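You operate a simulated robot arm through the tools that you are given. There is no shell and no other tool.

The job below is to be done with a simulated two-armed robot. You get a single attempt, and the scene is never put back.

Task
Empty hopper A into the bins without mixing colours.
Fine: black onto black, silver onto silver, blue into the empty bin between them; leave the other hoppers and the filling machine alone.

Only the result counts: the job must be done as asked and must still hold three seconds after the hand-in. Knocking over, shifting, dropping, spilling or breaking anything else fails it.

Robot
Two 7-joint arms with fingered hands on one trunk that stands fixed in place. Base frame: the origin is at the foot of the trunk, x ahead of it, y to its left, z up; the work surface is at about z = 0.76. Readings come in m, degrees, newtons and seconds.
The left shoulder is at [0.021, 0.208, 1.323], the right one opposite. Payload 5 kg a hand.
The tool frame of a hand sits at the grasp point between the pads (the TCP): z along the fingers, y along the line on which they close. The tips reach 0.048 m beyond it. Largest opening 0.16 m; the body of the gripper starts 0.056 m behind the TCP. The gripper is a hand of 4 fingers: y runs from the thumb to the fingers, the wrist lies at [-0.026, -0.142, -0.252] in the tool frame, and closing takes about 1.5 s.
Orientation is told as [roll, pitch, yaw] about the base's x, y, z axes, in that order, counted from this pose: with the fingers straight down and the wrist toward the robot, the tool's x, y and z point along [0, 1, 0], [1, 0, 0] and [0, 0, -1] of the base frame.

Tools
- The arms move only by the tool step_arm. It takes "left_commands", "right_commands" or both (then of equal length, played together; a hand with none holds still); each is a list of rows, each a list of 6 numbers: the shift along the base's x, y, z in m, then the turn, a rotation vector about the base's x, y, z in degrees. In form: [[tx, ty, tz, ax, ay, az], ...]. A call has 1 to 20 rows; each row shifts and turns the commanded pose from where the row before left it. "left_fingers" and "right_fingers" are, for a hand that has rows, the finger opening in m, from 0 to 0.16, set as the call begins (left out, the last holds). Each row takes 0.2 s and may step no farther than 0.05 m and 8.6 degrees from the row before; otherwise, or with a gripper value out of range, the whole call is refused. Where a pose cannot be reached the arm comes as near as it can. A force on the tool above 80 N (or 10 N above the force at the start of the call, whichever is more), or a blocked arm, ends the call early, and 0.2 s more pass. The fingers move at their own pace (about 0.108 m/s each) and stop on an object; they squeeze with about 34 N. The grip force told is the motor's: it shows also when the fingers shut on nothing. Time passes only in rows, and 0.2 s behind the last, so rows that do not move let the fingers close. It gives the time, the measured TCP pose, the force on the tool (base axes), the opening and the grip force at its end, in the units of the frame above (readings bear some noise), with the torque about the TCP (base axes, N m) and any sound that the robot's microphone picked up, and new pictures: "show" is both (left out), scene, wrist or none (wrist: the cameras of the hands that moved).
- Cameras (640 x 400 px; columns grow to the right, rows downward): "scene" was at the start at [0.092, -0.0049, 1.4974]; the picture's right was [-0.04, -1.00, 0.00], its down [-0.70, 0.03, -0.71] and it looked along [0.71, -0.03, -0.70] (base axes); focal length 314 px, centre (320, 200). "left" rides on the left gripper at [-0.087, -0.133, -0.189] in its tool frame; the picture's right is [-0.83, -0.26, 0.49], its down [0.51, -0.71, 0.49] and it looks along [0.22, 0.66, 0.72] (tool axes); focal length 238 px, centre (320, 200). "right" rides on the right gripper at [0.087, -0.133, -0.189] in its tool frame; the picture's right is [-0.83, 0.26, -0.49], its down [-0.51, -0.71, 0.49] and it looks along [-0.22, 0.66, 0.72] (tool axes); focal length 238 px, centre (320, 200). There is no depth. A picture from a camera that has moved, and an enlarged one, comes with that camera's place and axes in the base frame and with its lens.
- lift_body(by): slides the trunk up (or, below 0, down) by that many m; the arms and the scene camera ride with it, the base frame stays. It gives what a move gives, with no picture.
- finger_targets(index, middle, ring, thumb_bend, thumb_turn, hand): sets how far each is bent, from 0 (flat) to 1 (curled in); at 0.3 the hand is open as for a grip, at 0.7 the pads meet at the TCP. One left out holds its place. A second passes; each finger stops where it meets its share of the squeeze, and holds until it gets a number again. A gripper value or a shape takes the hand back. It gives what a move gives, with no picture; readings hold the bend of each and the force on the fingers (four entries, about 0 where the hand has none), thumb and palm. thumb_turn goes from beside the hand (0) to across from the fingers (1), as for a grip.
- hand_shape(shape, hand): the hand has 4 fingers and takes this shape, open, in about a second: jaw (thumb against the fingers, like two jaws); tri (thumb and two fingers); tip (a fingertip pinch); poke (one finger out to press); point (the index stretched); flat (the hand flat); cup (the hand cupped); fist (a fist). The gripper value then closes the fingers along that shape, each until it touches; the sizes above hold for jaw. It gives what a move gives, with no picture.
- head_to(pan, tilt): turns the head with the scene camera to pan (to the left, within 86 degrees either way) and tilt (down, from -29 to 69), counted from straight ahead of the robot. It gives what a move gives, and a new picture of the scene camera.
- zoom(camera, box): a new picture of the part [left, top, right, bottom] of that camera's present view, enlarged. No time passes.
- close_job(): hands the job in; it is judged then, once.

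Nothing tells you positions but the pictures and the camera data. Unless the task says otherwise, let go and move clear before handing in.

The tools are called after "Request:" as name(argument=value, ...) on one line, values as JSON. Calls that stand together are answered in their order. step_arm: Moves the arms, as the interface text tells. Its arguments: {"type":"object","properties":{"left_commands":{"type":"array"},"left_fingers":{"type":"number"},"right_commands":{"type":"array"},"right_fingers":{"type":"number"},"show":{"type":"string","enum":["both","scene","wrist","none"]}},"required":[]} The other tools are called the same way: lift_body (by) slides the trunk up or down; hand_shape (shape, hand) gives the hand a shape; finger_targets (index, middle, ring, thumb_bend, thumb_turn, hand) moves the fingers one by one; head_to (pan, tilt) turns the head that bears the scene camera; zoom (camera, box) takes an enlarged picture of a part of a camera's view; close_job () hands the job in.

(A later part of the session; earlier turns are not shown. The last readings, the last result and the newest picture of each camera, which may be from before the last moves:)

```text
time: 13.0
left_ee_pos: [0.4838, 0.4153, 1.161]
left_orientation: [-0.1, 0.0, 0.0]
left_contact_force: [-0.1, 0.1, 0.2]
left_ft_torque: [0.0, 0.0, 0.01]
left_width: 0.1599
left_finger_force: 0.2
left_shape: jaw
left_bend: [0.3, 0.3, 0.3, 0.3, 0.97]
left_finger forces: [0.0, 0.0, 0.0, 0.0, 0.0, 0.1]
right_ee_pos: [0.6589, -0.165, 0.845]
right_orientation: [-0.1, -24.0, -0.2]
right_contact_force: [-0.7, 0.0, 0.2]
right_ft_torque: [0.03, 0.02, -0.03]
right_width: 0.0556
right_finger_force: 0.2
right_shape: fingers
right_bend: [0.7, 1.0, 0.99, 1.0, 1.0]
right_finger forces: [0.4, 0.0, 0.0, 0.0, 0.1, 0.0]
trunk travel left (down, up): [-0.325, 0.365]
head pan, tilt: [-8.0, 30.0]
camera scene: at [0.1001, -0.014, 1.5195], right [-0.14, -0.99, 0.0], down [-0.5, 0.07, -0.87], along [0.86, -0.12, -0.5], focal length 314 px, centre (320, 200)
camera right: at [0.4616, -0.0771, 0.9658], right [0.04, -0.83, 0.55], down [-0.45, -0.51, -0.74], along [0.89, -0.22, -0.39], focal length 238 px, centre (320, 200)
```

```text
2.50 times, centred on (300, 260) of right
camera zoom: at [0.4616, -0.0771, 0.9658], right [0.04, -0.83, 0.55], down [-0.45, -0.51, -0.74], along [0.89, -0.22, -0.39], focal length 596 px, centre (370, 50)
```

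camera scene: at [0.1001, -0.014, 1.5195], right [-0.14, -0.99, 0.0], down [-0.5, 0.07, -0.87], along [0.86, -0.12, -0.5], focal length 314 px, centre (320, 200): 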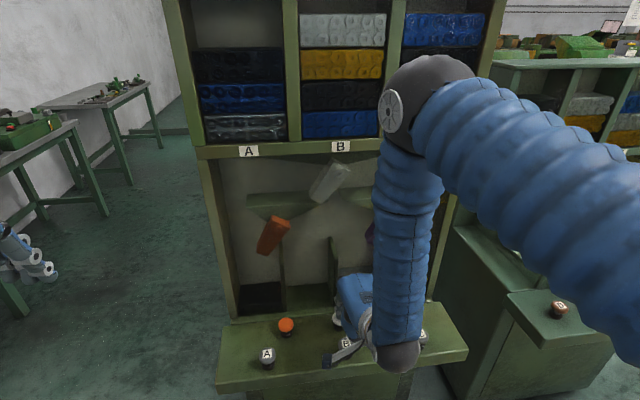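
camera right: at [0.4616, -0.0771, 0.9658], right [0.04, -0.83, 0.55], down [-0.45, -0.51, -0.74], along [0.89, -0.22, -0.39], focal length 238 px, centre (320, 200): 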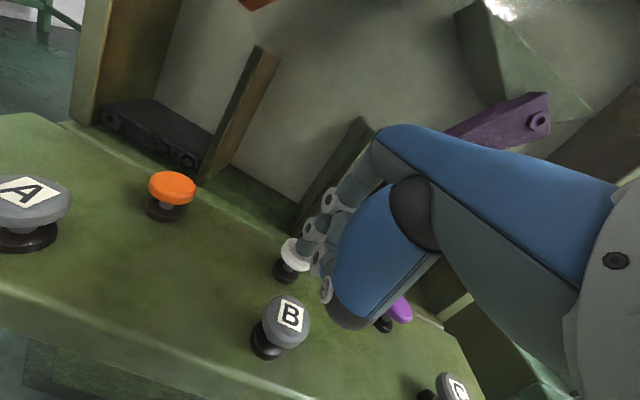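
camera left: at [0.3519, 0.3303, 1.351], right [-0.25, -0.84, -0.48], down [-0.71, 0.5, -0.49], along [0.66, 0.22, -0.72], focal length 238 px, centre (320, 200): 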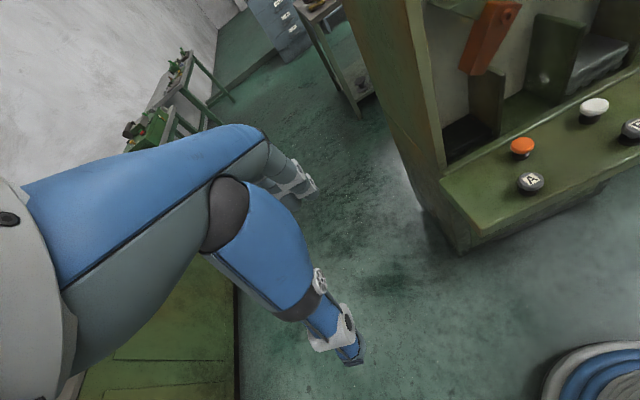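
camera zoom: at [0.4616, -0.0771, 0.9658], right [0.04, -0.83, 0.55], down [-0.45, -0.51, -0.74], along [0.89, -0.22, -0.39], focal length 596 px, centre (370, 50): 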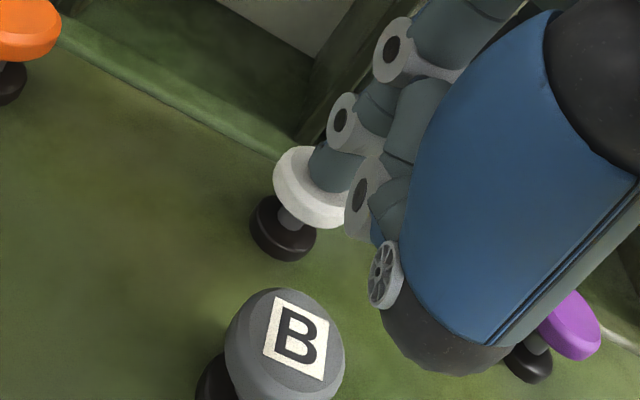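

The tip is resting on the white cap with a light 0.4 N. I'll keep pressing in small steps.

Request:
step_arm(right_commands=[[0, 0, -0.004, 0, 0, 0], [0, 0, -0.004, 0, 0, 0]], show="both")

```text
time: 13.6
left_ee_pos: [0.4841, 0.4163, 1.1605]
left_orientation: [0.0, 0.0, 0.0]
left_contact_force: [0.4, -0.8, 0.0]
left_ft_torque: [0.0, 0.04, 0.01]
left_width: 0.1598
left_finger_force: 0.0
left_shape: jaw
left_bend: [0.3, 0.3, 0.3, 0.3, 0.97]
left_finger forces: [0.0, 0.0, 0.0, 0.0, 0.0, 0.0]
right_ee_pos: [0.6602, -0.1654, 0.8382]
right_orientation: [-0.1, -24.0, 0.0]
right_contact_force: [-0.6, 0.9, 4.4]
right_ft_torque: [0.1, 0.0, 0.01]
right_width: 0.0558
right_finger_force: 2.2
right_shape: fingers
right_bend: [0.7, 1.0, 0.99, 1.0, 1.0]
right_finger forces: [3.9, 0.1, 0.0, 0.1, 0.0, 0.0]
trunk travel left (down, up): [-0.325, 0.365]
head pan, tilt: [-8.0, 30.0]
camera scene: at [0.0996, -0.0138, 1.5196], right [-0.14, -0.99, 0.0], down [-0.5, 0.07, -0.87], along [0.86, -0.12, -0.5], focal length 314 px, centre (320, 200)
camera right: at [0.4617, -0.0772, 0.9584], right [0.04, -0.83, 0.55], down [-0.45, -0.51, -0.74], along [0.89, -0.22, -0.39], focal length 238 px, centre (320, 200)
```

scene: 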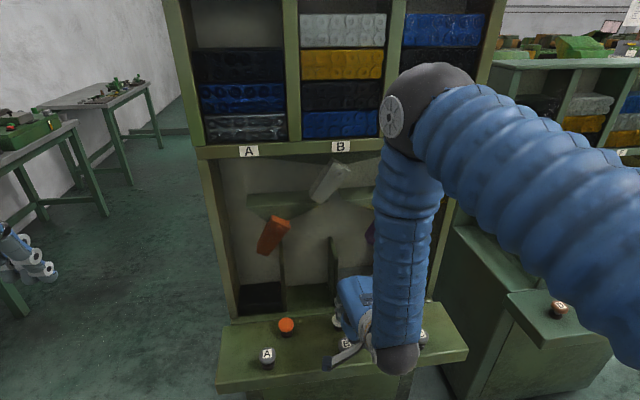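
right: 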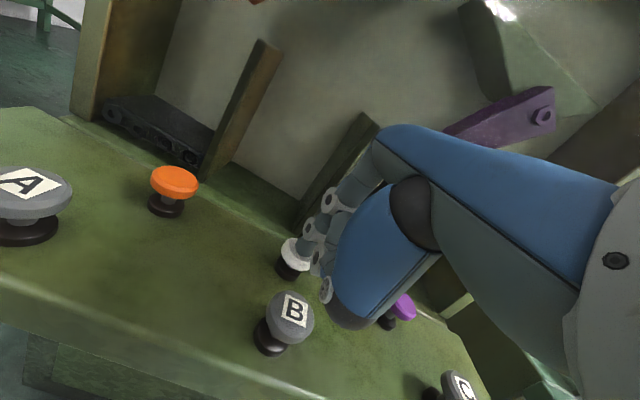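

There's 4 N of spring force and no flap change yet. I'll press a little further.

Request:
step_arm(right_commands=[[0, 0, -0.003, 0, 0, 0], [0, 0, -0.002, 0, 0, 0]], show="both")

```text
time: 14.2
left_ee_pos: [0.4838, 0.4147, 1.1607]
left_orientation: [0.0, -0.1, -0.1]
left_contact_force: [0.1, 1.0, 0.2]
left_ft_torque: [0.0, 0.01, 0.0]
left_width: 0.1598
left_finger_force: 0.0
left_shape: jaw
left_bend: [0.3, 0.3, 0.3, 0.3, 0.97]
left_finger forces: [0.0, 0.1, 0.1, 0.1, 0.0, 0.0]
right_ee_pos: [0.6602, -0.1651, 0.8323]
right_orientation: [0.0, -23.9, 0.0]
right_contact_force: [0.1, -0.5, 5.7]
right_ft_torque: [0.09, -0.12, -0.01]
right_width: 0.0556
right_finger_force: 3.3
right_shape: fingers
right_bend: [0.7, 1.0, 0.99, 1.0, 1.0]
right_finger forces: [6.2, 0.0, 0.0, 0.0, 0.0, 0.0]
trunk travel left (down, up): [-0.325, 0.365]
head pan, tilt: [-8.0, 30.0]
heard: click
camera scene: at [0.0995, -0.0139, 1.5196], right [-0.14, -0.99, 0.0], down [-0.5, 0.07, -0.87], along [0.86, -0.12, -0.5], focal length 314 px, centre (320, 200)
camera right: at [0.4614, -0.0771, 0.9529], right [0.04, -0.83, 0.55], down [-0.45, -0.51, -0.74], along [0.89, -0.22, -0.39], focal length 238 px, centre (320, 200)
```

scene: 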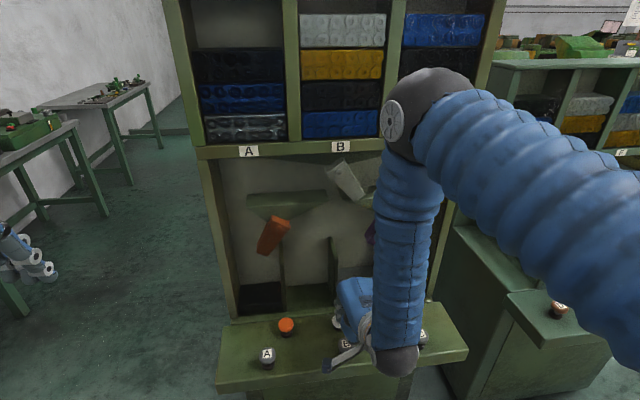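
right: 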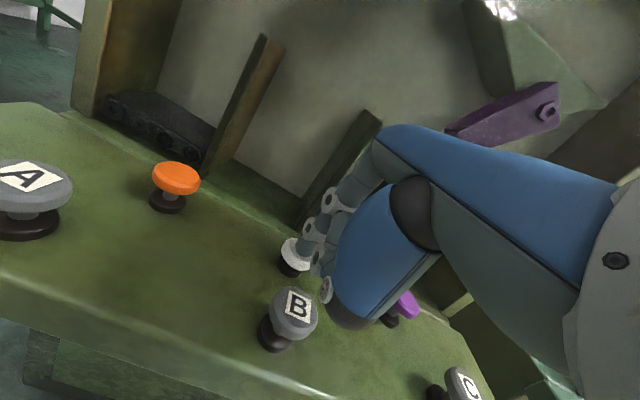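

I heard a click, and the white flap now leans lower-right. I'll lift straight up and check that it stays there.

Request:
step_arm(right_commands=[[0, 0, 0.015, 0, 0, 0], [0, 0, 0.02, 0, 0, 0], [0, 0, 0.03, 0, 0, 0], [0, 0, 0.03, 0, 0, 0], [-0.03, 0, 0.02, 0, 0, 0], [-0.03, 0.0, 0.0, 0, 0, 0], [0, 0, 0, 0, 0, 0]], show="both")

Request:
zoom(camera="scene", box=[190, 140, 480, 320])

Request:
zoom(camera="right", box=[80, 0, 640, 250])

```text
time: 15.8
left_ee_pos: [0.4842, 0.4155, 1.1606]
left_orientation: [0.0, 0.0, 0.0]
left_contact_force: [-0.3, 1.1, 0.5]
left_ft_torque: [-0.04, 0.02, 0.02]
left_width: 0.1599
left_finger_force: 0.1
left_shape: jaw
left_bend: [0.3, 0.3, 0.3, 0.3, 0.97]
left_finger forces: [0.0, 0.0, 0.1, 0.1, 0.1, 0.1]
right_ee_pos: [0.5999, -0.1655, 0.9491]
right_orientation: [0.0, -24.1, -0.1]
right_contact_force: [-0.2, 1.6, -0.6]
right_ft_torque: [-0.02, 0.01, 0.0]
right_width: 0.0556
right_finger_force: 0.0
right_shape: fingers
right_bend: [0.7, 1.0, 0.99, 1.0, 1.0]
right_finger forces: [0.0, 0.0, 0.1, 0.0, 0.0, 0.0]
trunk travel left (down, up): [-0.325, 0.365]
head pan, tilt: [-8.0, 30.0]
camera scene: at [0.1, -0.0138, 1.5195], right [-0.14, -0.99, 0.0], down [-0.5, 0.07, -0.87], along [0.86, -0.12, -0.5], focal length 314 px, centre (320, 200)
camera right: at [0.4023, -0.0772, 1.0693], right [0.04, -0.83, 0.55], down [-0.45, -0.51, -0.74], along [0.89, -0.22, -0.39], focal length 238 px, centre (320, 200)
```

scene: 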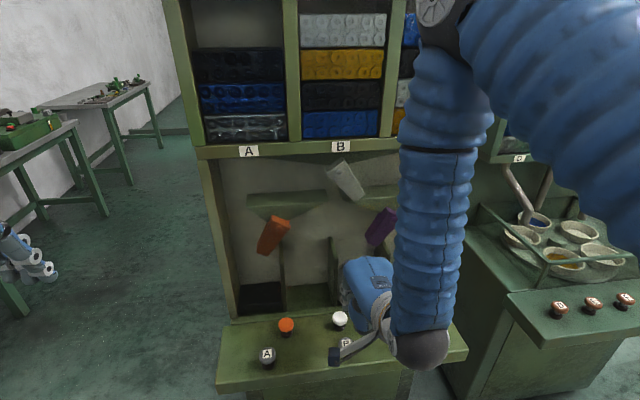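
right: 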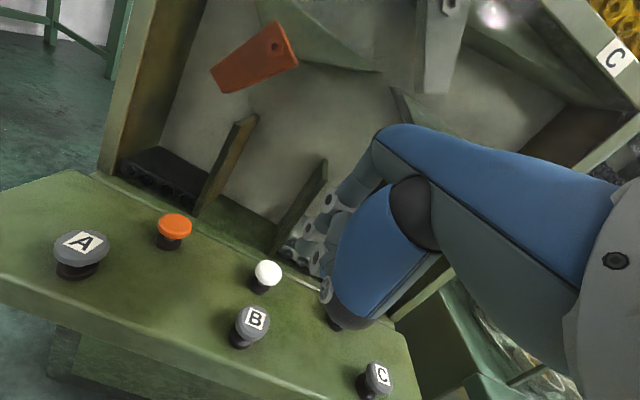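

```text
2.21 times, centred on (335, 230) of scene
camera zoom: at [0.1, -0.0138, 1.5195], right [-0.14, -0.99, 0.0], down [-0.5, 0.07, -0.87], along [0.86, -0.12, -0.5], focal length 692 px, centre (287, 134)
```

zoom: 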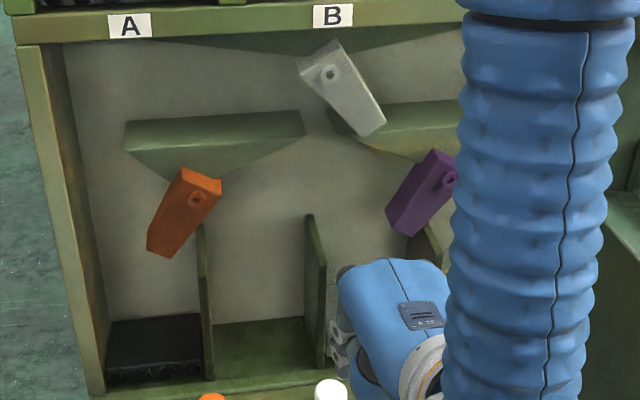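

```text
1.14 times, centred on (360, 125) of right
camera zoom: at [0.4023, -0.0772, 1.0693], right [0.04, -0.83, 0.55], down [-0.45, -0.51, -0.74], along [0.89, -0.22, -0.39], focal length 272 px, centre (274, 286)
```

zoom: 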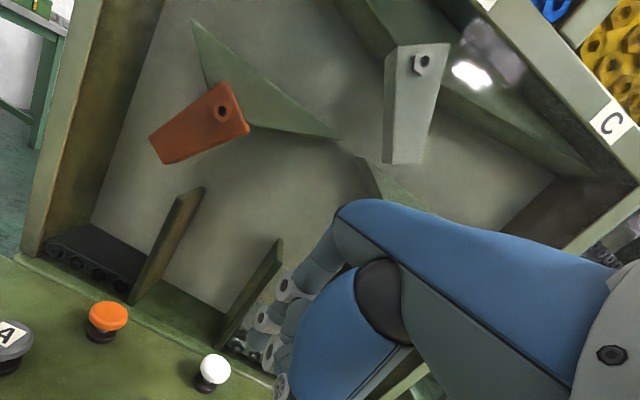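

The flap toggled to the right and stayed. The route is now white to the right and purple to the left, into the silver bin, which is right for the bottom silver layer. I'll move over button A.

Request:
step_arm(right_commands=[[-0.005, 0.04, 0, 0, 0, 0], [-0.005, 0.04, 0, 0, 0, 0], [-0.005, 0.04, 0, 0, 0, 0], [-0.005, 0.04, 0, 0, 0, 0], [-0.005, 0.04, 0, 0, 0, 0], [0, 0, -0.03, 0, 0, 0], [0, 0, -0.03, 0, 0, 0], [0, 0, -0.015, 0, 0, 0], [0, 0, 0, 0, 0, 0]], show="both")

Request:
zoom(camera="right", box=[220, 180, 380, 340])

Request:
zoom(camera="scene", box=[190, 140, 480, 320])

```text
time: 17.8
left_ee_pos: [0.4832, 0.416, 1.161]
left_orientation: [0.0, 0.0, 0.0]
left_contact_force: [-0.7, -0.5, -0.9]
left_ft_torque: [-0.04, -0.03, 0.02]
left_width: 0.1597
left_finger_force: 0.0
left_shape: jaw
left_bend: [0.3, 0.3, 0.3, 0.3, 0.97]
left_finger forces: [0.0, 0.0, 0.0, 0.0, 0.0, 0.0]
right_ee_pos: [0.5767, 0.0357, 0.8704]
right_orientation: [0.0, -24.0, -0.2]
right_contact_force: [0.1, 0.3, 0.4]
right_ft_torque: [-0.01, 0.0, -0.02]
right_width: 0.0557
right_finger_force: 0.0
right_shape: fingers
right_bend: [0.7, 1.0, 0.99, 1.0, 1.0]
right_finger forces: [0.0, 0.1, 0.1, 0.0, 0.0, 0.0]
trunk travel left (down, up): [-0.325, 0.365]
head pan, tilt: [-8.0, 30.0]
camera scene: at [0.0996, -0.0136, 1.5196], right [-0.14, -0.99, 0.0], down [-0.5, 0.07, -0.87], along [0.86, -0.12, -0.5], focal length 314 px, centre (320, 200)
camera right: at [0.3782, 0.1231, 0.991], right [0.04, -0.83, 0.55], down [-0.45, -0.51, -0.74], along [0.89, -0.22, -0.39], focal length 238 px, centre (320, 200)
```

scene: 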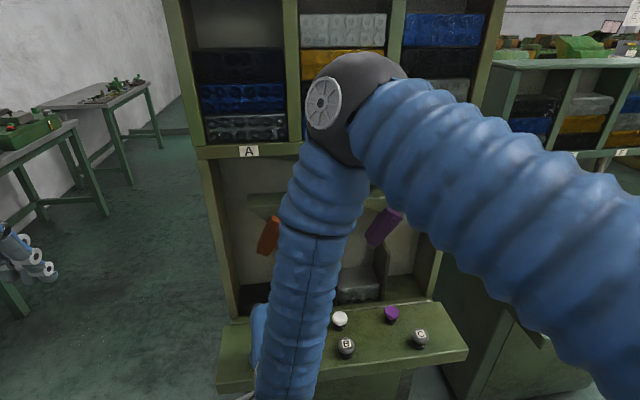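
right: 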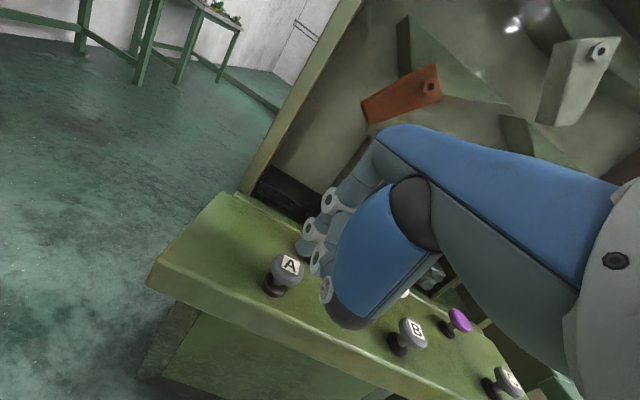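

```text
2.50 times, centred on (300, 260) of right
camera zoom: at [0.3782, 0.1231, 0.991], right [0.04, -0.83, 0.55], down [-0.45, -0.51, -0.74], along [0.89, -0.22, -0.39], focal length 596 px, centre (370, 50)
```

zoom: 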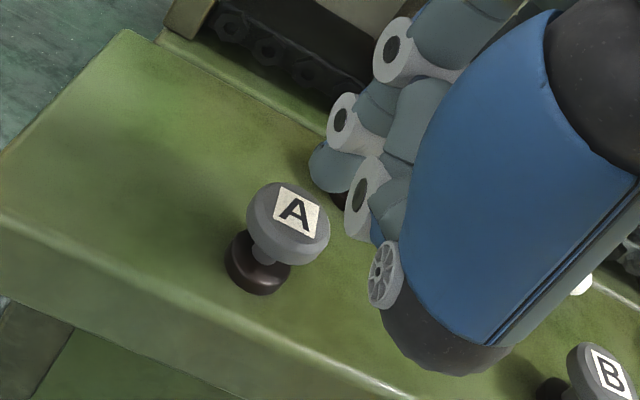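

```text
2.21 times, centred on (335, 230) of scene
camera zoom: at [0.0996, -0.0136, 1.5196], right [-0.14, -0.99, 0.0], down [-0.5, 0.07, -0.87], along [0.86, -0.12, -0.5], focal length 692 px, centre (287, 134)
```

zoom: 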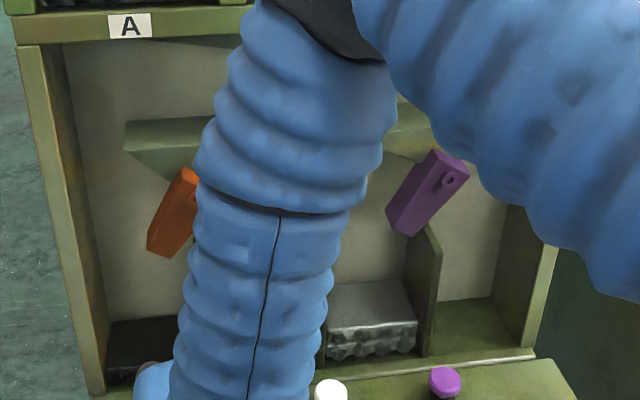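

The tip is centred over A, about 2.5 cm above it. I'll do one short press and release, then watch.

Request:
step_arm(right_commands=[[0, 0, -0.012, 0, 0, 0], [0, 0, -0.012, 0, 0, 0], [0, 0, -0.006, 0, 0, 0], [0, 0, -0.005, 0, 0, 0], [0, 0, -0.006, 0, 0, 0], [0, 0, 0.012, 0, 0, 0], [0, 0, 0.015, 0, 0, 0], [0, 0, 0.02, 0, 0, 0], [0, 0, 0, 0, 0, 0]], show="both")

Request:
zoom(camera="scene", box=[160, 0, 480, 320])

```text
time: 19.8
left_ee_pos: [0.4848, 0.4149, 1.1593]
left_orientation: [0.0, 0.0, 0.0]
left_contact_force: [1.3, -0.2, -0.4]
left_ft_torque: [0.04, 0.04, -0.02]
left_width: 0.1599
left_finger_force: 0.0
left_shape: jaw
left_bend: [0.3, 0.3, 0.3, 0.3, 0.97]
left_finger forces: [0.0, 0.1, 0.1, 0.1, 0.0, 0.0]
right_ee_pos: [0.5742, 0.0355, 0.8781]
right_orientation: [0.0, -23.9, 0.0]
right_contact_force: [0.7, 0.0, -0.9]
right_ft_torque: [0.0, -0.01, 0.03]
right_width: 0.0556
right_finger_force: 0.1
right_shape: fingers
right_bend: [0.7, 1.0, 0.99, 1.0, 1.0]
right_finger forces: [0.0, 0.0, 0.0, 0.0, 0.1, 0.1]
trunk travel left (down, up): [-0.325, 0.365]
head pan, tilt: [-8.0, 30.0]
heard: click
camera scene: at [0.1004, -0.0137, 1.5195], right [-0.14, -0.99, 0.0], down [-0.5, 0.07, -0.87], along [0.86, -0.12, -0.5], focal length 314 px, centre (320, 200)
camera right: at [0.3766, 0.1231, 0.9986], right [0.04, -0.83, 0.55], down [-0.45, -0.51, -0.74], along [0.89, -0.22, -0.39], focal length 238 px, centre (320, 200)
```

scene: 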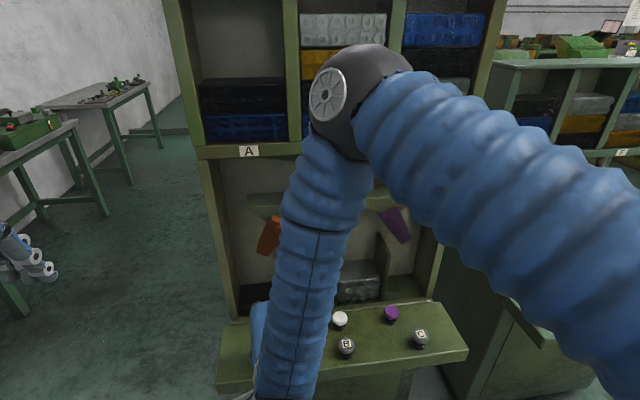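
right: 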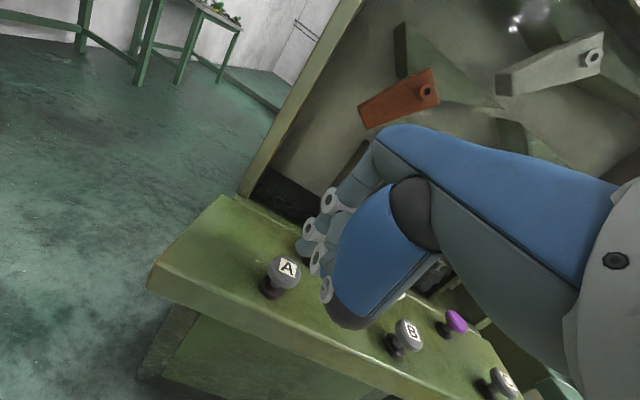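

```text
1.25 times, centred on (320, 160) of scene
camera zoom: at [0.1004, -0.0137, 1.5195], right [-0.14, -0.99, 0.0], down [-0.5, 0.07, -0.87], along [0.86, -0.12, -0.5], focal length 392 px, centre (320, 250)
```

zoom: 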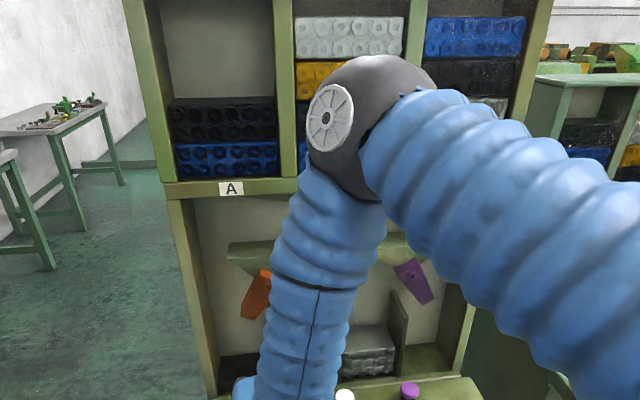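

Silver landed in the silver bin, and the flaps it passed, white and purple, flipped by themselves. I'll move the arm aside and check all the flap states and bins carefully.

Request:
step_arm(right_commands=[[0, 0, 0.03, 0, 0, 0], [0, -0.03, 0.035, 0, 0, 0], [0, -0.045, 0.02, 0, 0, 0], [0, -0.05, 0, 0, 0, 0], [0, -0.05, 0, 0, 0, 0], [0, -0.05, 0, 0, 0, 0], [0, -0.05, 0, 0, 0, 0], [0, -0.05, 0, 0, 0, 0], [0, 0, 0, 0, 0, 0]], show="both")

Request:
zoom(camera="scene", box=[190, 140, 480, 320])

Request:
zoom(camera="scene", box=[210, 210, 450, 360])

```text
time: 21.8
left_ee_pos: [0.4844, 0.417, 1.1602]
left_orientation: [-0.1, 0.1, 0.0]
left_contact_force: [0.2, 0.2, -0.1]
left_ft_torque: [-0.1, -0.01, 0.01]
left_width: 0.1601
left_finger_force: 0.0
left_shape: jaw
left_bend: [0.3, 0.3, 0.3, 0.3, 0.97]
left_finger forces: [0.0, 0.1, 0.0, 0.0, 0.0, 0.0]
right_ee_pos: [0.5739, -0.2869, 0.9635]
right_orientation: [0.0, -24.1, 0.1]
right_contact_force: [-0.5, 0.6, 0.0]
right_ft_torque: [-0.07, 0.03, -0.1]
right_width: 0.0555
right_finger_force: 0.0
right_shape: fingers
right_bend: [0.7, 1.0, 0.99, 1.0, 1.0]
right_finger forces: [0.1, 0.0, 0.0, 0.0, 0.1, 0.0]
trunk travel left (down, up): [-0.325, 0.365]
head pan, tilt: [-8.0, 30.0]
camera scene: at [0.1, -0.0122, 1.5195], right [-0.14, -0.99, 0.0], down [-0.5, 0.07, -0.87], along [0.86, -0.12, -0.5], focal length 314 px, centre (320, 200)
camera right: at [0.3758, -0.1995, 1.0835], right [0.04, -0.83, 0.55], down [-0.45, -0.51, -0.74], along [0.89, -0.22, -0.39], focal length 238 px, centre (320, 200)
```

scene: 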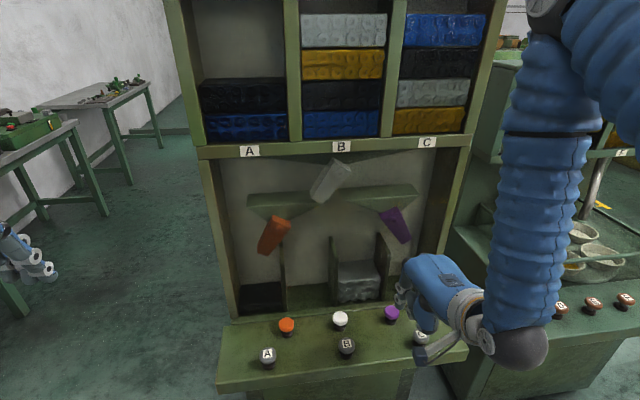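
right: 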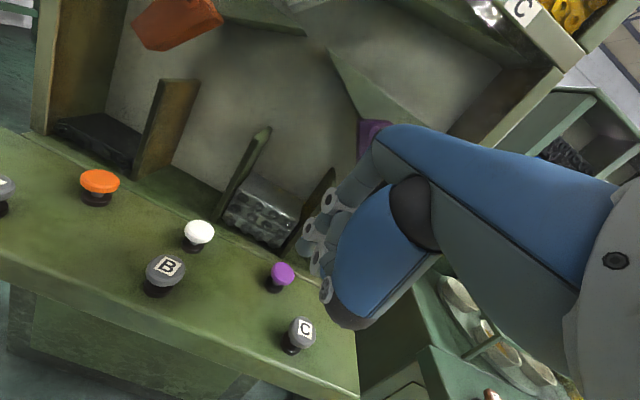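

```text
2.21 times, centred on (335, 230) of scene
camera zoom: at [0.1, -0.0122, 1.5195], right [-0.14, -0.99, 0.0], down [-0.5, 0.07, -0.87], along [0.86, -0.12, -0.5], focal length 692 px, centre (287, 134)
```

zoom: 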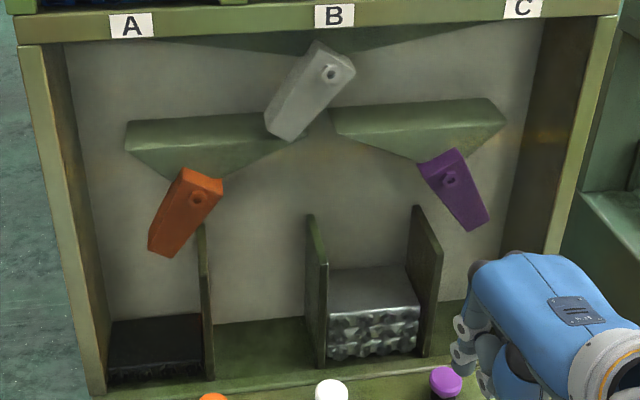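

```text
2.67 times, centred on (330, 285) of scene
camera zoom: at [0.1, -0.0122, 1.5195], right [-0.14, -0.99, 0.0], down [-0.5, 0.07, -0.87], along [0.86, -0.12, -0.5], focal length 836 px, centre (293, -27)
```

zoom: 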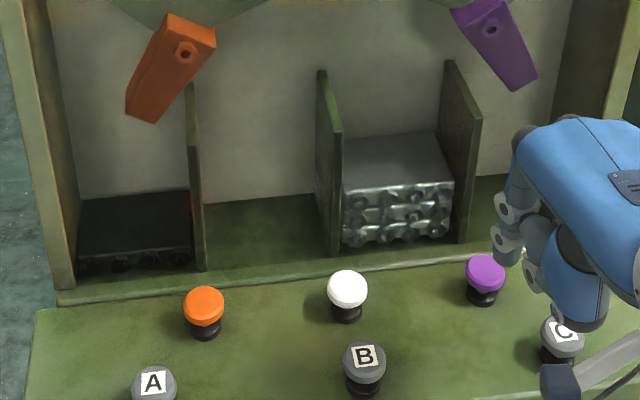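

Confirmed: silver is stacked in bin 3, white is back to the left, purple is right and orange is left. Blue needs white left and orange right, so I'll press orange next.

Request:
step_arm(right_commands=[[0, 0.045, 0, 0, 0, 0], [0, 0.045, 0, 0, 0, 0], [0, 0.045, 0, 0, 0, 0], [0, 0.045, 0, 0, 0, 0], [0, 0.045, 0, 0, 0, 0], [0, 0.044, 0, 0, 0, 0], [0.03, 0, 0, 0, 0, 0], [0.03, 0, 0, 0, 0, 0], [0.026, 0, -0.01, 0, 0, 0], [0, 0, -0.03, 0, 0, 0], [0, 0, -0.03, 0, 0, 0], [0, 0, -0.022, 0, 0, 0], [0, 0, 0, 0, 0, 0]], show="both")

Request:
zoom(camera="right", box=[220, 180, 380, 340])

```text
time: 24.6
left_ee_pos: [0.4832, 0.4147, 1.1607]
left_orientation: [0.0, 0.1, 0.0]
left_contact_force: [0.3, -0.7, 0.2]
left_ft_torque: [0.0, -0.06, 0.02]
left_width: 0.1599
left_finger_force: 0.1
left_shape: jaw
left_bend: [0.3, 0.3, 0.3, 0.3, 0.97]
left_finger forces: [0.0, 0.1, 0.0, 0.0, 0.1, 0.1]
right_ee_pos: [0.661, -0.0221, 0.8711]
right_orientation: [0.0, -23.9, -0.1]
right_contact_force: [0.1, -0.7, 0.1]
right_ft_torque: [0.01, 0.0, -0.05]
right_width: 0.0556
right_finger_force: 0.2
right_shape: fingers
right_bend: [0.7, 1.0, 0.99, 1.0, 1.0]
right_finger forces: [0.1, 0.0, 0.0, 0.0, 0.1, 0.0]
trunk travel left (down, up): [-0.325, 0.365]
head pan, tilt: [-8.0, 30.0]
camera scene: at [0.0996, -0.0137, 1.5196], right [-0.14, -0.99, 0.0], down [-0.5, 0.07, -0.87], along [0.86, -0.12, -0.5], focal length 314 px, centre (320, 200)
camera right: at [0.4632, 0.0671, 0.9911], right [0.04, -0.83, 0.55], down [-0.45, -0.51, -0.74], along [0.89, -0.22, -0.39], focal length 238 px, centre (320, 200)
```

scene: 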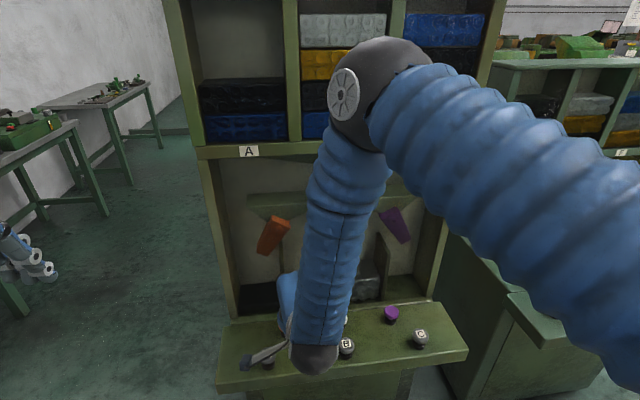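
right: 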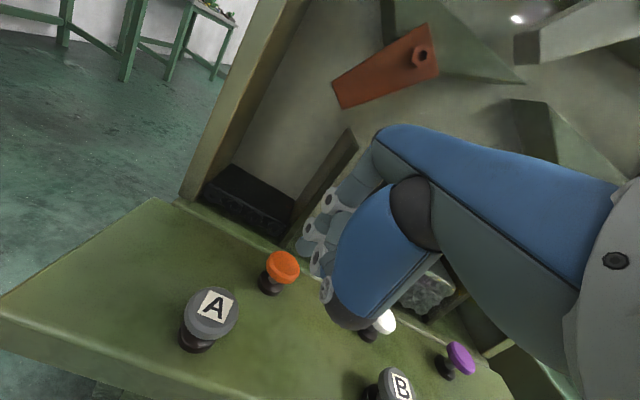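

```text
2.50 times, centred on (300, 260) of right
camera zoom: at [0.4632, 0.0671, 0.9911], right [0.04, -0.83, 0.55], down [-0.45, -0.51, -0.74], along [0.89, -0.22, -0.39], focal length 596 px, centre (370, 50)
```

zoom: 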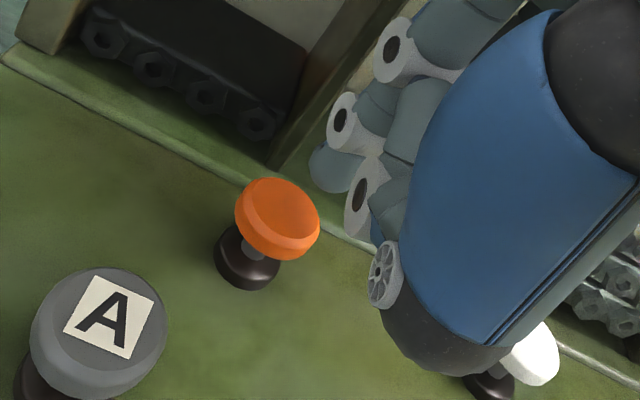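

The tip is over orange, with a slight shift of 5 mm to the left needed. I'll do the same short press.

Request:
step_arm(right_commands=[[-0.002, 0.005, -0.01, 0, 0, 0], [0, 0, -0.013, 0, 0, 0], [0, 0, -0.006, 0, 0, 0], [0, 0, -0.006, 0, 0, 0], [0, 0, -0.006, 0, 0, 0], [0, 0, 0.012, 0, 0, 0], [0, 0, 0.015, 0, 0, 0], [0, 0, 0.02, 0, 0, 0], [0, 0, 0, 0, 0, 0]], show="both")

```text
time: 26.6
left_ee_pos: [0.4855, 0.4154, 1.16]
left_orientation: [0.0, 0.0, 0.0]
left_contact_force: [-0.1, 0.1, -0.5]
left_ft_torque: [0.0, 0.04, -0.01]
left_width: 0.16
left_finger_force: 0.0
left_shape: jaw
left_bend: [0.3, 0.3, 0.3, 0.3, 0.97]
left_finger forces: [0.0, 0.0, 0.0, 0.1, 0.0, 0.0]
right_ee_pos: [0.6599, -0.017, 0.8764]
right_orientation: [0.0, -23.9, 0.0]
right_contact_force: [-0.4, -0.5, -0.8]
right_ft_torque: [0.0, 0.04, 0.02]
right_width: 0.0558
right_finger_force: 0.0
right_shape: fingers
right_bend: [0.7, 1.0, 0.99, 1.0, 1.0]
right_finger forces: [0.0, 0.0, 0.0, 0.0, 0.0, 0.0]
trunk travel left (down, up): [-0.325, 0.365]
head pan, tilt: [-8.0, 30.0]
heard: click
camera scene: at [0.1005, -0.0137, 1.5195], right [-0.14, -0.99, 0.0], down [-0.5, 0.07, -0.87], along [0.86, -0.12, -0.5], focal length 314 px, centre (320, 200)
camera right: at [0.4616, 0.0714, 0.9966], right [0.04, -0.83, 0.55], down [-0.45, -0.51, -0.74], along [0.89, -0.22, -0.39], focal length 238 px, centre (320, 200)
```

scene: 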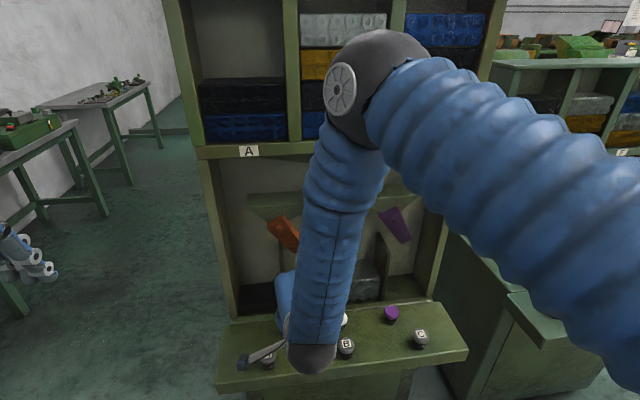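
right: 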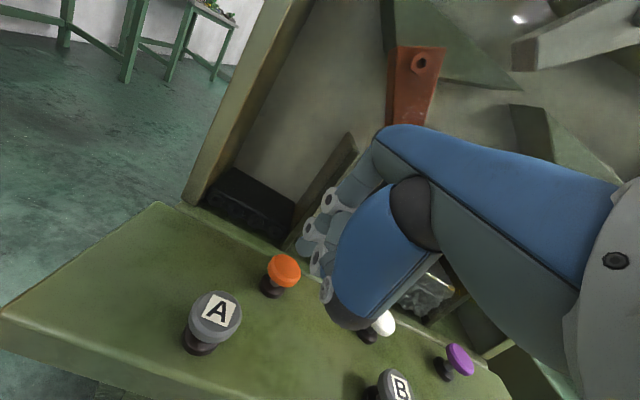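

Orange now leans right and white is left, which is the blue route into bin 2. I'll move back over A.

Request:
step_arm(right_commands=[[0, 0, 0.03, 0, 0, 0], [-0.03, 0.017, 0, 0, 0, 0], [-0.03, 0.017, 0, 0, 0, 0], [-0.025, 0.017, 0, 0, 0, 0], [0, 0, -0.02, 0, 0, 0], [0, 0, -0.016, 0, 0, 0], [0, 0, 0, 0, 0, 0]], show="both")

Request:
zoom(camera="right", box=[220, 180, 380, 340])

Request:
zoom(camera="right", box=[340, 0, 640, 190])

```text
time: 28.2
left_ee_pos: [0.4845, 0.4154, 1.16]
left_orientation: [0.0, 0.0, 0.0]
left_contact_force: [0.2, -0.2, -0.1]
left_ft_torque: [0.01, 0.02, -0.02]
left_width: 0.1597
left_finger_force: 0.1
left_shape: jaw
left_bend: [0.3, 0.3, 0.3, 0.3, 0.97]
left_finger forces: [0.0, 0.0, 0.1, 0.1, 0.0, 0.1]
right_ee_pos: [0.5748, 0.0347, 0.8704]
right_orientation: [-0.1, -24.0, -0.1]
right_contact_force: [-0.6, -0.2, 0.7]
right_ft_torque: [-0.01, 0.0, 0.0]
right_width: 0.0556
right_finger_force: 0.0
right_shape: fingers
right_bend: [0.7, 1.0, 0.99, 1.0, 1.0]
right_finger forces: [0.0, 0.0, 0.0, 0.0, 0.0, 0.0]
trunk travel left (down, up): [-0.325, 0.365]
head pan, tilt: [-8.0, 30.0]
camera scene: at [0.1, -0.0138, 1.5196], right [-0.14, -0.99, 0.0], down [-0.5, 0.07, -0.87], along [0.86, -0.12, -0.5], focal length 314 px, centre (320, 200)
camera right: at [0.3763, 0.1228, 0.9914], right [0.04, -0.83, 0.55], down [-0.45, -0.51, -0.74], along [0.89, -0.22, -0.39], focal length 238 px, centre (320, 200)
```

scene: 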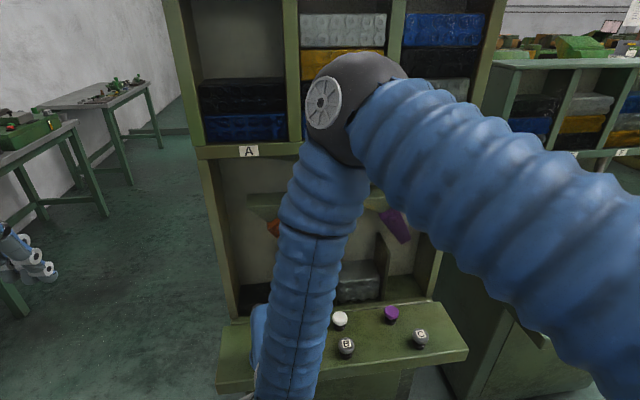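
right: 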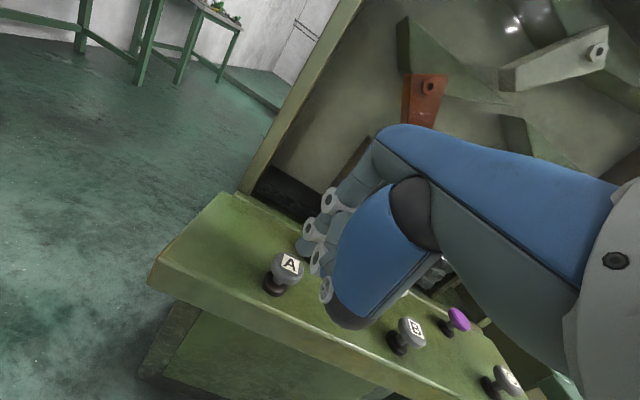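

```text
2.50 times, centred on (300, 260) of right
camera zoom: at [0.3763, 0.1228, 0.9914], right [0.04, -0.83, 0.55], down [-0.45, -0.51, -0.74], along [0.89, -0.22, -0.39], focal length 596 px, centre (370, 50)
```

zoom: 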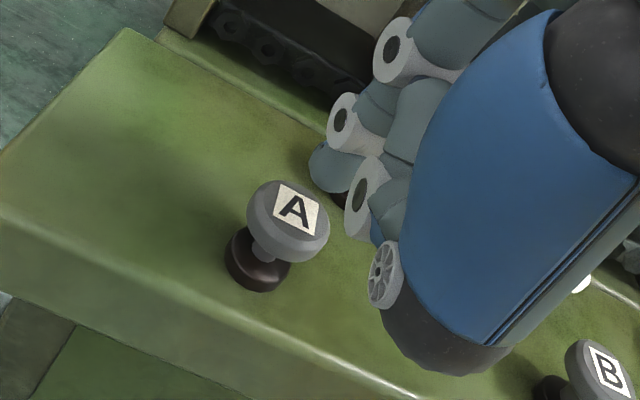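

```text
2.11 times, centred on (490, 95) of right
camera zoom: at [0.3763, 0.1228, 0.9914], right [0.04, -0.83, 0.55], down [-0.45, -0.51, -0.74], along [0.89, -0.22, -0.39], focal length 502 px, centre (-38, 421)
```

zoom: 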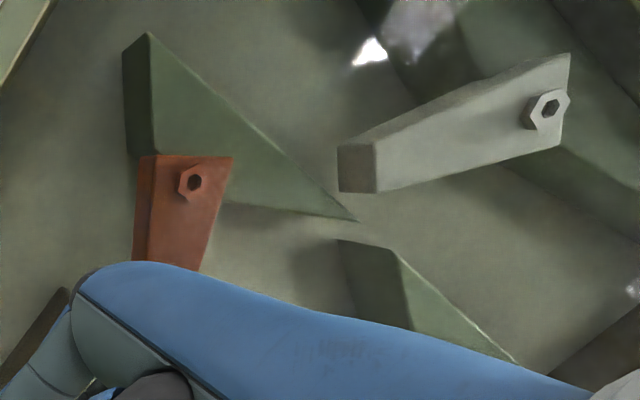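

The flaps read white left and orange right, and the tip is centred over A. I'll press A once for the blue layer.

Request:
step_arm(right_commands=[[0, 0, -0.012, 0, 0, 0], [0, 0, -0.012, 0, 0, 0], [0, 0, -0.006, 0, 0, 0], [0, 0, -0.005, 0, 0, 0], [0, 0, -0.006, 0, 0, 0], [0, 0, 0.012, 0, 0, 0], [0, 0, 0.015, 0, 0, 0], [0, 0, 0.02, 0, 0, 0], [0, 0, 0, 0, 0, 0]], show="both")

```text
time: 30.2
left_ee_pos: [0.4848, 0.4154, 1.1597]
left_orientation: [0.0, 0.1, -0.1]
left_contact_force: [-0.3, 0.2, -1.0]
left_ft_torque: [-0.01, -0.03, 0.01]
left_width: 0.1598
left_finger_force: 0.1
left_shape: jaw
left_bend: [0.3, 0.3, 0.3, 0.3, 0.97]
left_finger forces: [0.0, 0.0, 0.0, 0.0, 0.0, 0.0]
right_ee_pos: [0.5741, 0.0345, 0.8767]
right_orientation: [-0.1, -23.9, 0.1]
right_contact_force: [-0.3, 0.0, 0.2]
right_ft_torque: [0.0, -0.01, -0.02]
right_width: 0.0556
right_finger_force: 0.2
right_shape: fingers
right_bend: [0.7, 1.0, 0.99, 1.0, 1.0]
right_finger forces: [0.0, 0.0, 0.1, 0.0, 0.1, 0.0]
trunk travel left (down, up): [-0.325, 0.365]
head pan, tilt: [-8.0, 30.0]
heard: click
camera scene: at [0.1004, -0.0137, 1.5195], right [-0.14, -0.99, 0.0], down [-0.5, 0.07, -0.87], along [0.86, -0.12, -0.5], focal length 314 px, centre (320, 200)
camera right: at [0.376, 0.1229, 0.9968], right [0.04, -0.83, 0.55], down [-0.45, -0.51, -0.74], along [0.89, -0.22, -0.39], focal length 238 px, centre (320, 200)
```

scene: 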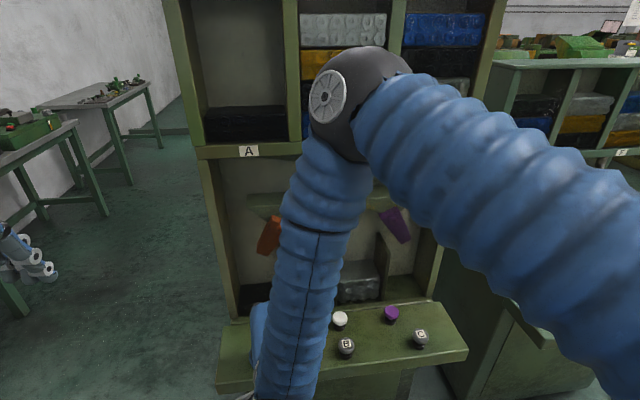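
right: 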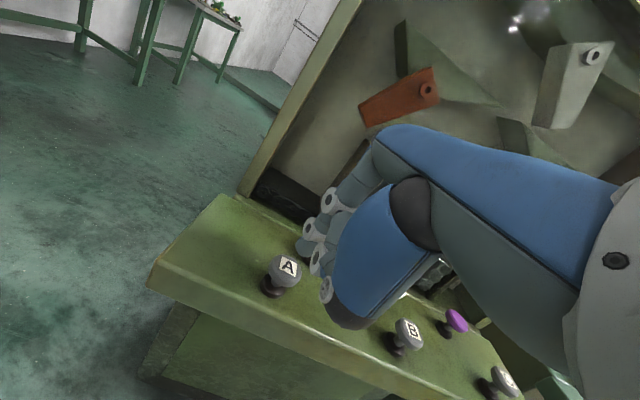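

Black is now at the bottom of hopper A. White flipped to the right and orange to the left, as expected. I'll move aside to confirm blue is in bin 2.

Request:
step_arm(right_commands=[[0, 0, 0.03, 0, 0, 0], [0, -0.03, 0.035, 0, 0, 0], [0, -0.045, 0.02, 0, 0, 0], [0, -0.05, 0, 0, 0, 0], [0, -0.05, 0, 0, 0, 0], [0, -0.05, 0, 0, 0, 0], [0, -0.05, 0, 0, 0, 0], [0, -0.045, 0, 0, 0, 0], [0, 0, 0, 0, 0, 0]], show="scene")

Request:
zoom(camera="scene", box=[190, 140, 480, 320])

```text
time: 32.2
left_ee_pos: [0.4834, 0.4163, 1.1606]
left_orientation: [-0.1, 0.0, 0.0]
left_contact_force: [0.9, 0.8, 0.2]
left_ft_torque: [-0.09, 0.02, 0.0]
left_width: 0.1599
left_finger_force: 0.1
left_shape: jaw
left_bend: [0.3, 0.3, 0.3, 0.3, 0.97]
left_finger forces: [0.0, 0.0, 0.0, 0.1, 0.1, 0.0]
right_ee_pos: [0.5738, -0.2838, 0.964]
right_orientation: [0.0, -24.0, 0.0]
right_contact_force: [0.2, 0.9, -1.1]
right_ft_torque: [-0.05, 0.03, -0.08]
right_width: 0.0556
right_finger_force: 0.2
right_shape: fingers
right_bend: [0.7, 1.0, 0.99, 1.0, 1.0]
right_finger forces: [0.0, 0.0, 0.0, 0.1, 0.0, 0.0]
trunk travel left (down, up): [-0.325, 0.365]
head pan, tilt: [-8.0, 30.0]
camera scene: at [0.1, -0.0124, 1.5195], right [-0.14, -0.99, 0.0], down [-0.5, 0.07, -0.87], along [0.86, -0.12, -0.5], focal length 314 px, centre (320, 200)
```

scene: 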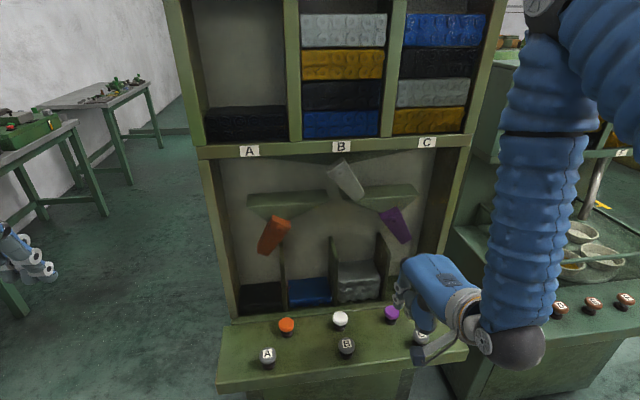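

```text
2.21 times, centred on (335, 230) of scene
camera zoom: at [0.1, -0.0124, 1.5195], right [-0.14, -0.99, 0.0], down [-0.5, 0.07, -0.87], along [0.86, -0.12, -0.5], focal length 692 px, centre (287, 134)
```

zoom: 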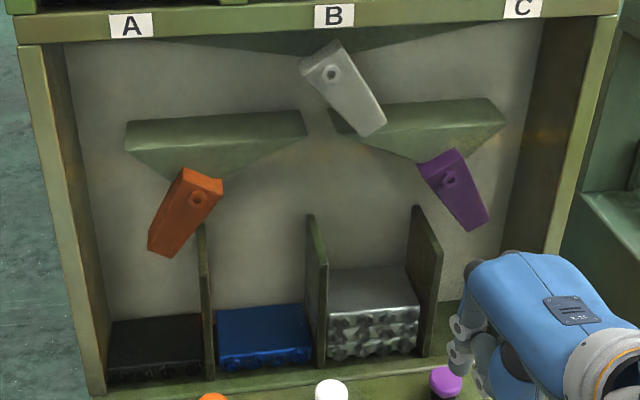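

Blue is in bin 2. Black needs white left, with orange already left, so I'll go to the white button.

Request:
step_arm(right_commands=[[0, 0.04, 0, 0, 0, 0], [0, 0.04, 0, 0, 0, 0], [0, 0.039, 0, 0, 0, 0], [0.03, 0, 0, 0, 0, 0], [0.03, 0, 0, 0, 0, 0], [0.025, 0, -0.01, 0, 0, 0], [0, 0, -0.03, 0, 0, 0], [0, 0, -0.03, 0, 0, 0], [0, 0, -0.022, 0, 0, 0], [0, 0, 0, 0, 0, 0]], show="wrist")

Request:
zoom(camera="right", box=[220, 180, 380, 340])

```text
time: 34.4
left_ee_pos: [0.4844, 0.4156, 1.1597]
left_orientation: [0.0, 0.0, 0.0]
left_contact_force: [-1.5, -0.7, 0.3]
left_ft_torque: [-0.01, 0.02, 0.02]
left_width: 0.1599
left_finger_force: 0.0
left_shape: jaw
left_bend: [0.3, 0.3, 0.3, 0.3, 0.97]
left_finger forces: [0.0, 0.0, 0.0, 0.0, 0.1, 0.1]
right_ee_pos: [0.6569, -0.1644, 0.8701]
right_orientation: [0.0, -24.0, -0.1]
right_contact_force: [0.5, 0.3, -0.7]
right_ft_torque: [0.0, -0.01, 0.01]
right_width: 0.0557
right_finger_force: 0.0
right_shape: fingers
right_bend: [0.7, 1.0, 0.99, 1.0, 1.0]
right_finger forces: [0.0, 0.0, 0.0, 0.0, 0.1, 0.1]
trunk travel left (down, up): [-0.325, 0.365]
head pan, tilt: [-8.0, 30.0]
camera right: at [0.4597, -0.0764, 0.9904], right [0.04, -0.83, 0.55], down [-0.45, -0.51, -0.74], along [0.89, -0.22, -0.39], focal length 238 px, centre (320, 200)
```

right: 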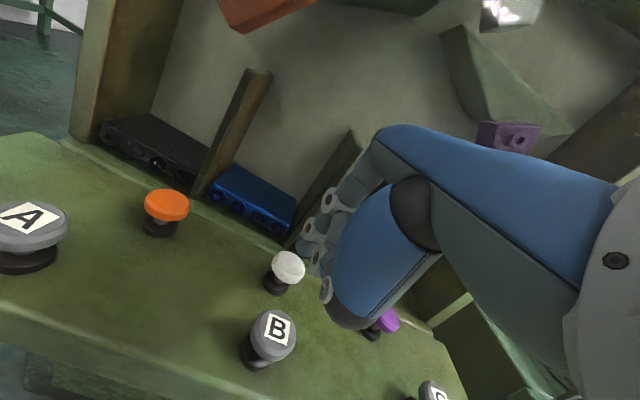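

```text
2.50 times, centred on (300, 260) of right
camera zoom: at [0.4597, -0.0764, 0.9904], right [0.04, -0.83, 0.55], down [-0.45, -0.51, -0.74], along [0.89, -0.22, -0.39], focal length 596 px, centre (370, 50)
```

zoom: 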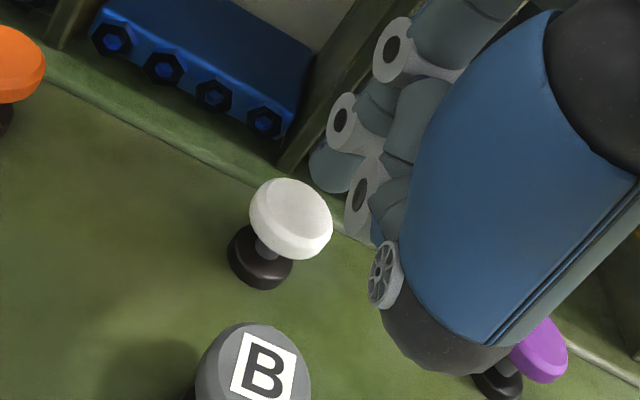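

The tip is lined up over white as before. I'll do one short press.

Request:
step_arm(right_commands=[[0, 0, -0.012, 0, 0, 0], [0, 0, -0.012, 0, 0, 0], [0, 0, -0.006, 0, 0, 0], [0, 0, -0.005, 0, 0, 0], [0, 0, -0.006, 0, 0, 0], [0, 0, 0.012, 0, 0, 0], [0, 0, 0.015, 0, 0, 0], [0, 0, 0.02, 0, 0, 0], [0, 0, 0, 0, 0, 0]], show="both")

```text
time: 36.4
left_ee_pos: [0.4843, 0.4154, 1.1603]
left_orientation: [0.0, 0.1, 0.0]
left_contact_force: [0.3, -0.4, -0.7]
left_ft_torque: [0.03, 0.05, -0.02]
left_width: 0.1598
left_finger_force: 0.0
left_shape: jaw
left_bend: [0.3, 0.3, 0.3, 0.3, 0.97]
left_finger forces: [0.0, 0.1, 0.1, 0.0, 0.0, 0.0]
right_ee_pos: [0.6583, -0.1663, 0.8738]
right_orientation: [0.1, -23.9, 0.0]
right_contact_force: [0.2, -0.9, 1.5]
right_ft_torque: [0.01, 0.04, 0.0]
right_width: 0.0558
right_finger_force: 0.0
right_shape: fingers
right_bend: [0.7, 1.0, 0.99, 1.0, 1.0]
right_finger forces: [0.0, 0.0, 0.1, 0.0, 0.0, 0.0]
trunk travel left (down, up): [-0.325, 0.365]
head pan, tilt: [-8.0, 30.0]
heard: click
camera scene: at [0.1006, -0.0141, 1.5194], right [-0.14, -0.99, 0.0], down [-0.5, 0.07, -0.87], along [0.86, -0.12, -0.5], focal length 314 px, centre (320, 200)
camera right: at [0.4604, -0.078, 0.9942], right [0.04, -0.83, 0.55], down [-0.45, -0.51, -0.74], along [0.89, -0.22, -0.4], focal length 238 px, centre (320, 200)
```

scene: 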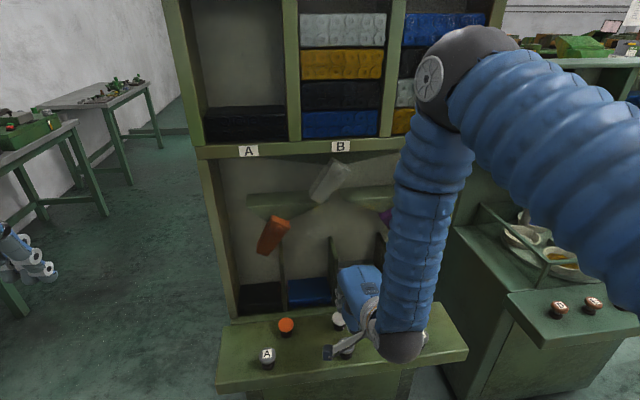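
right: 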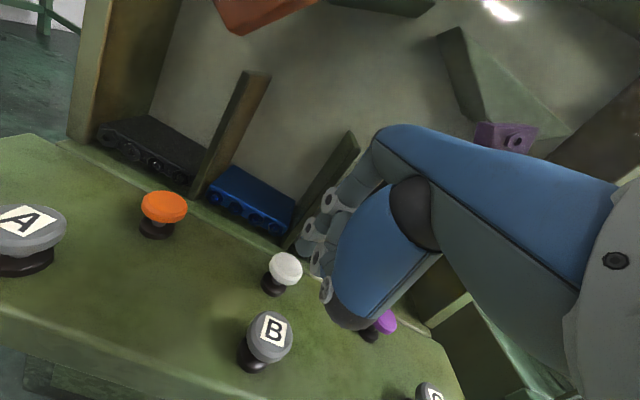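

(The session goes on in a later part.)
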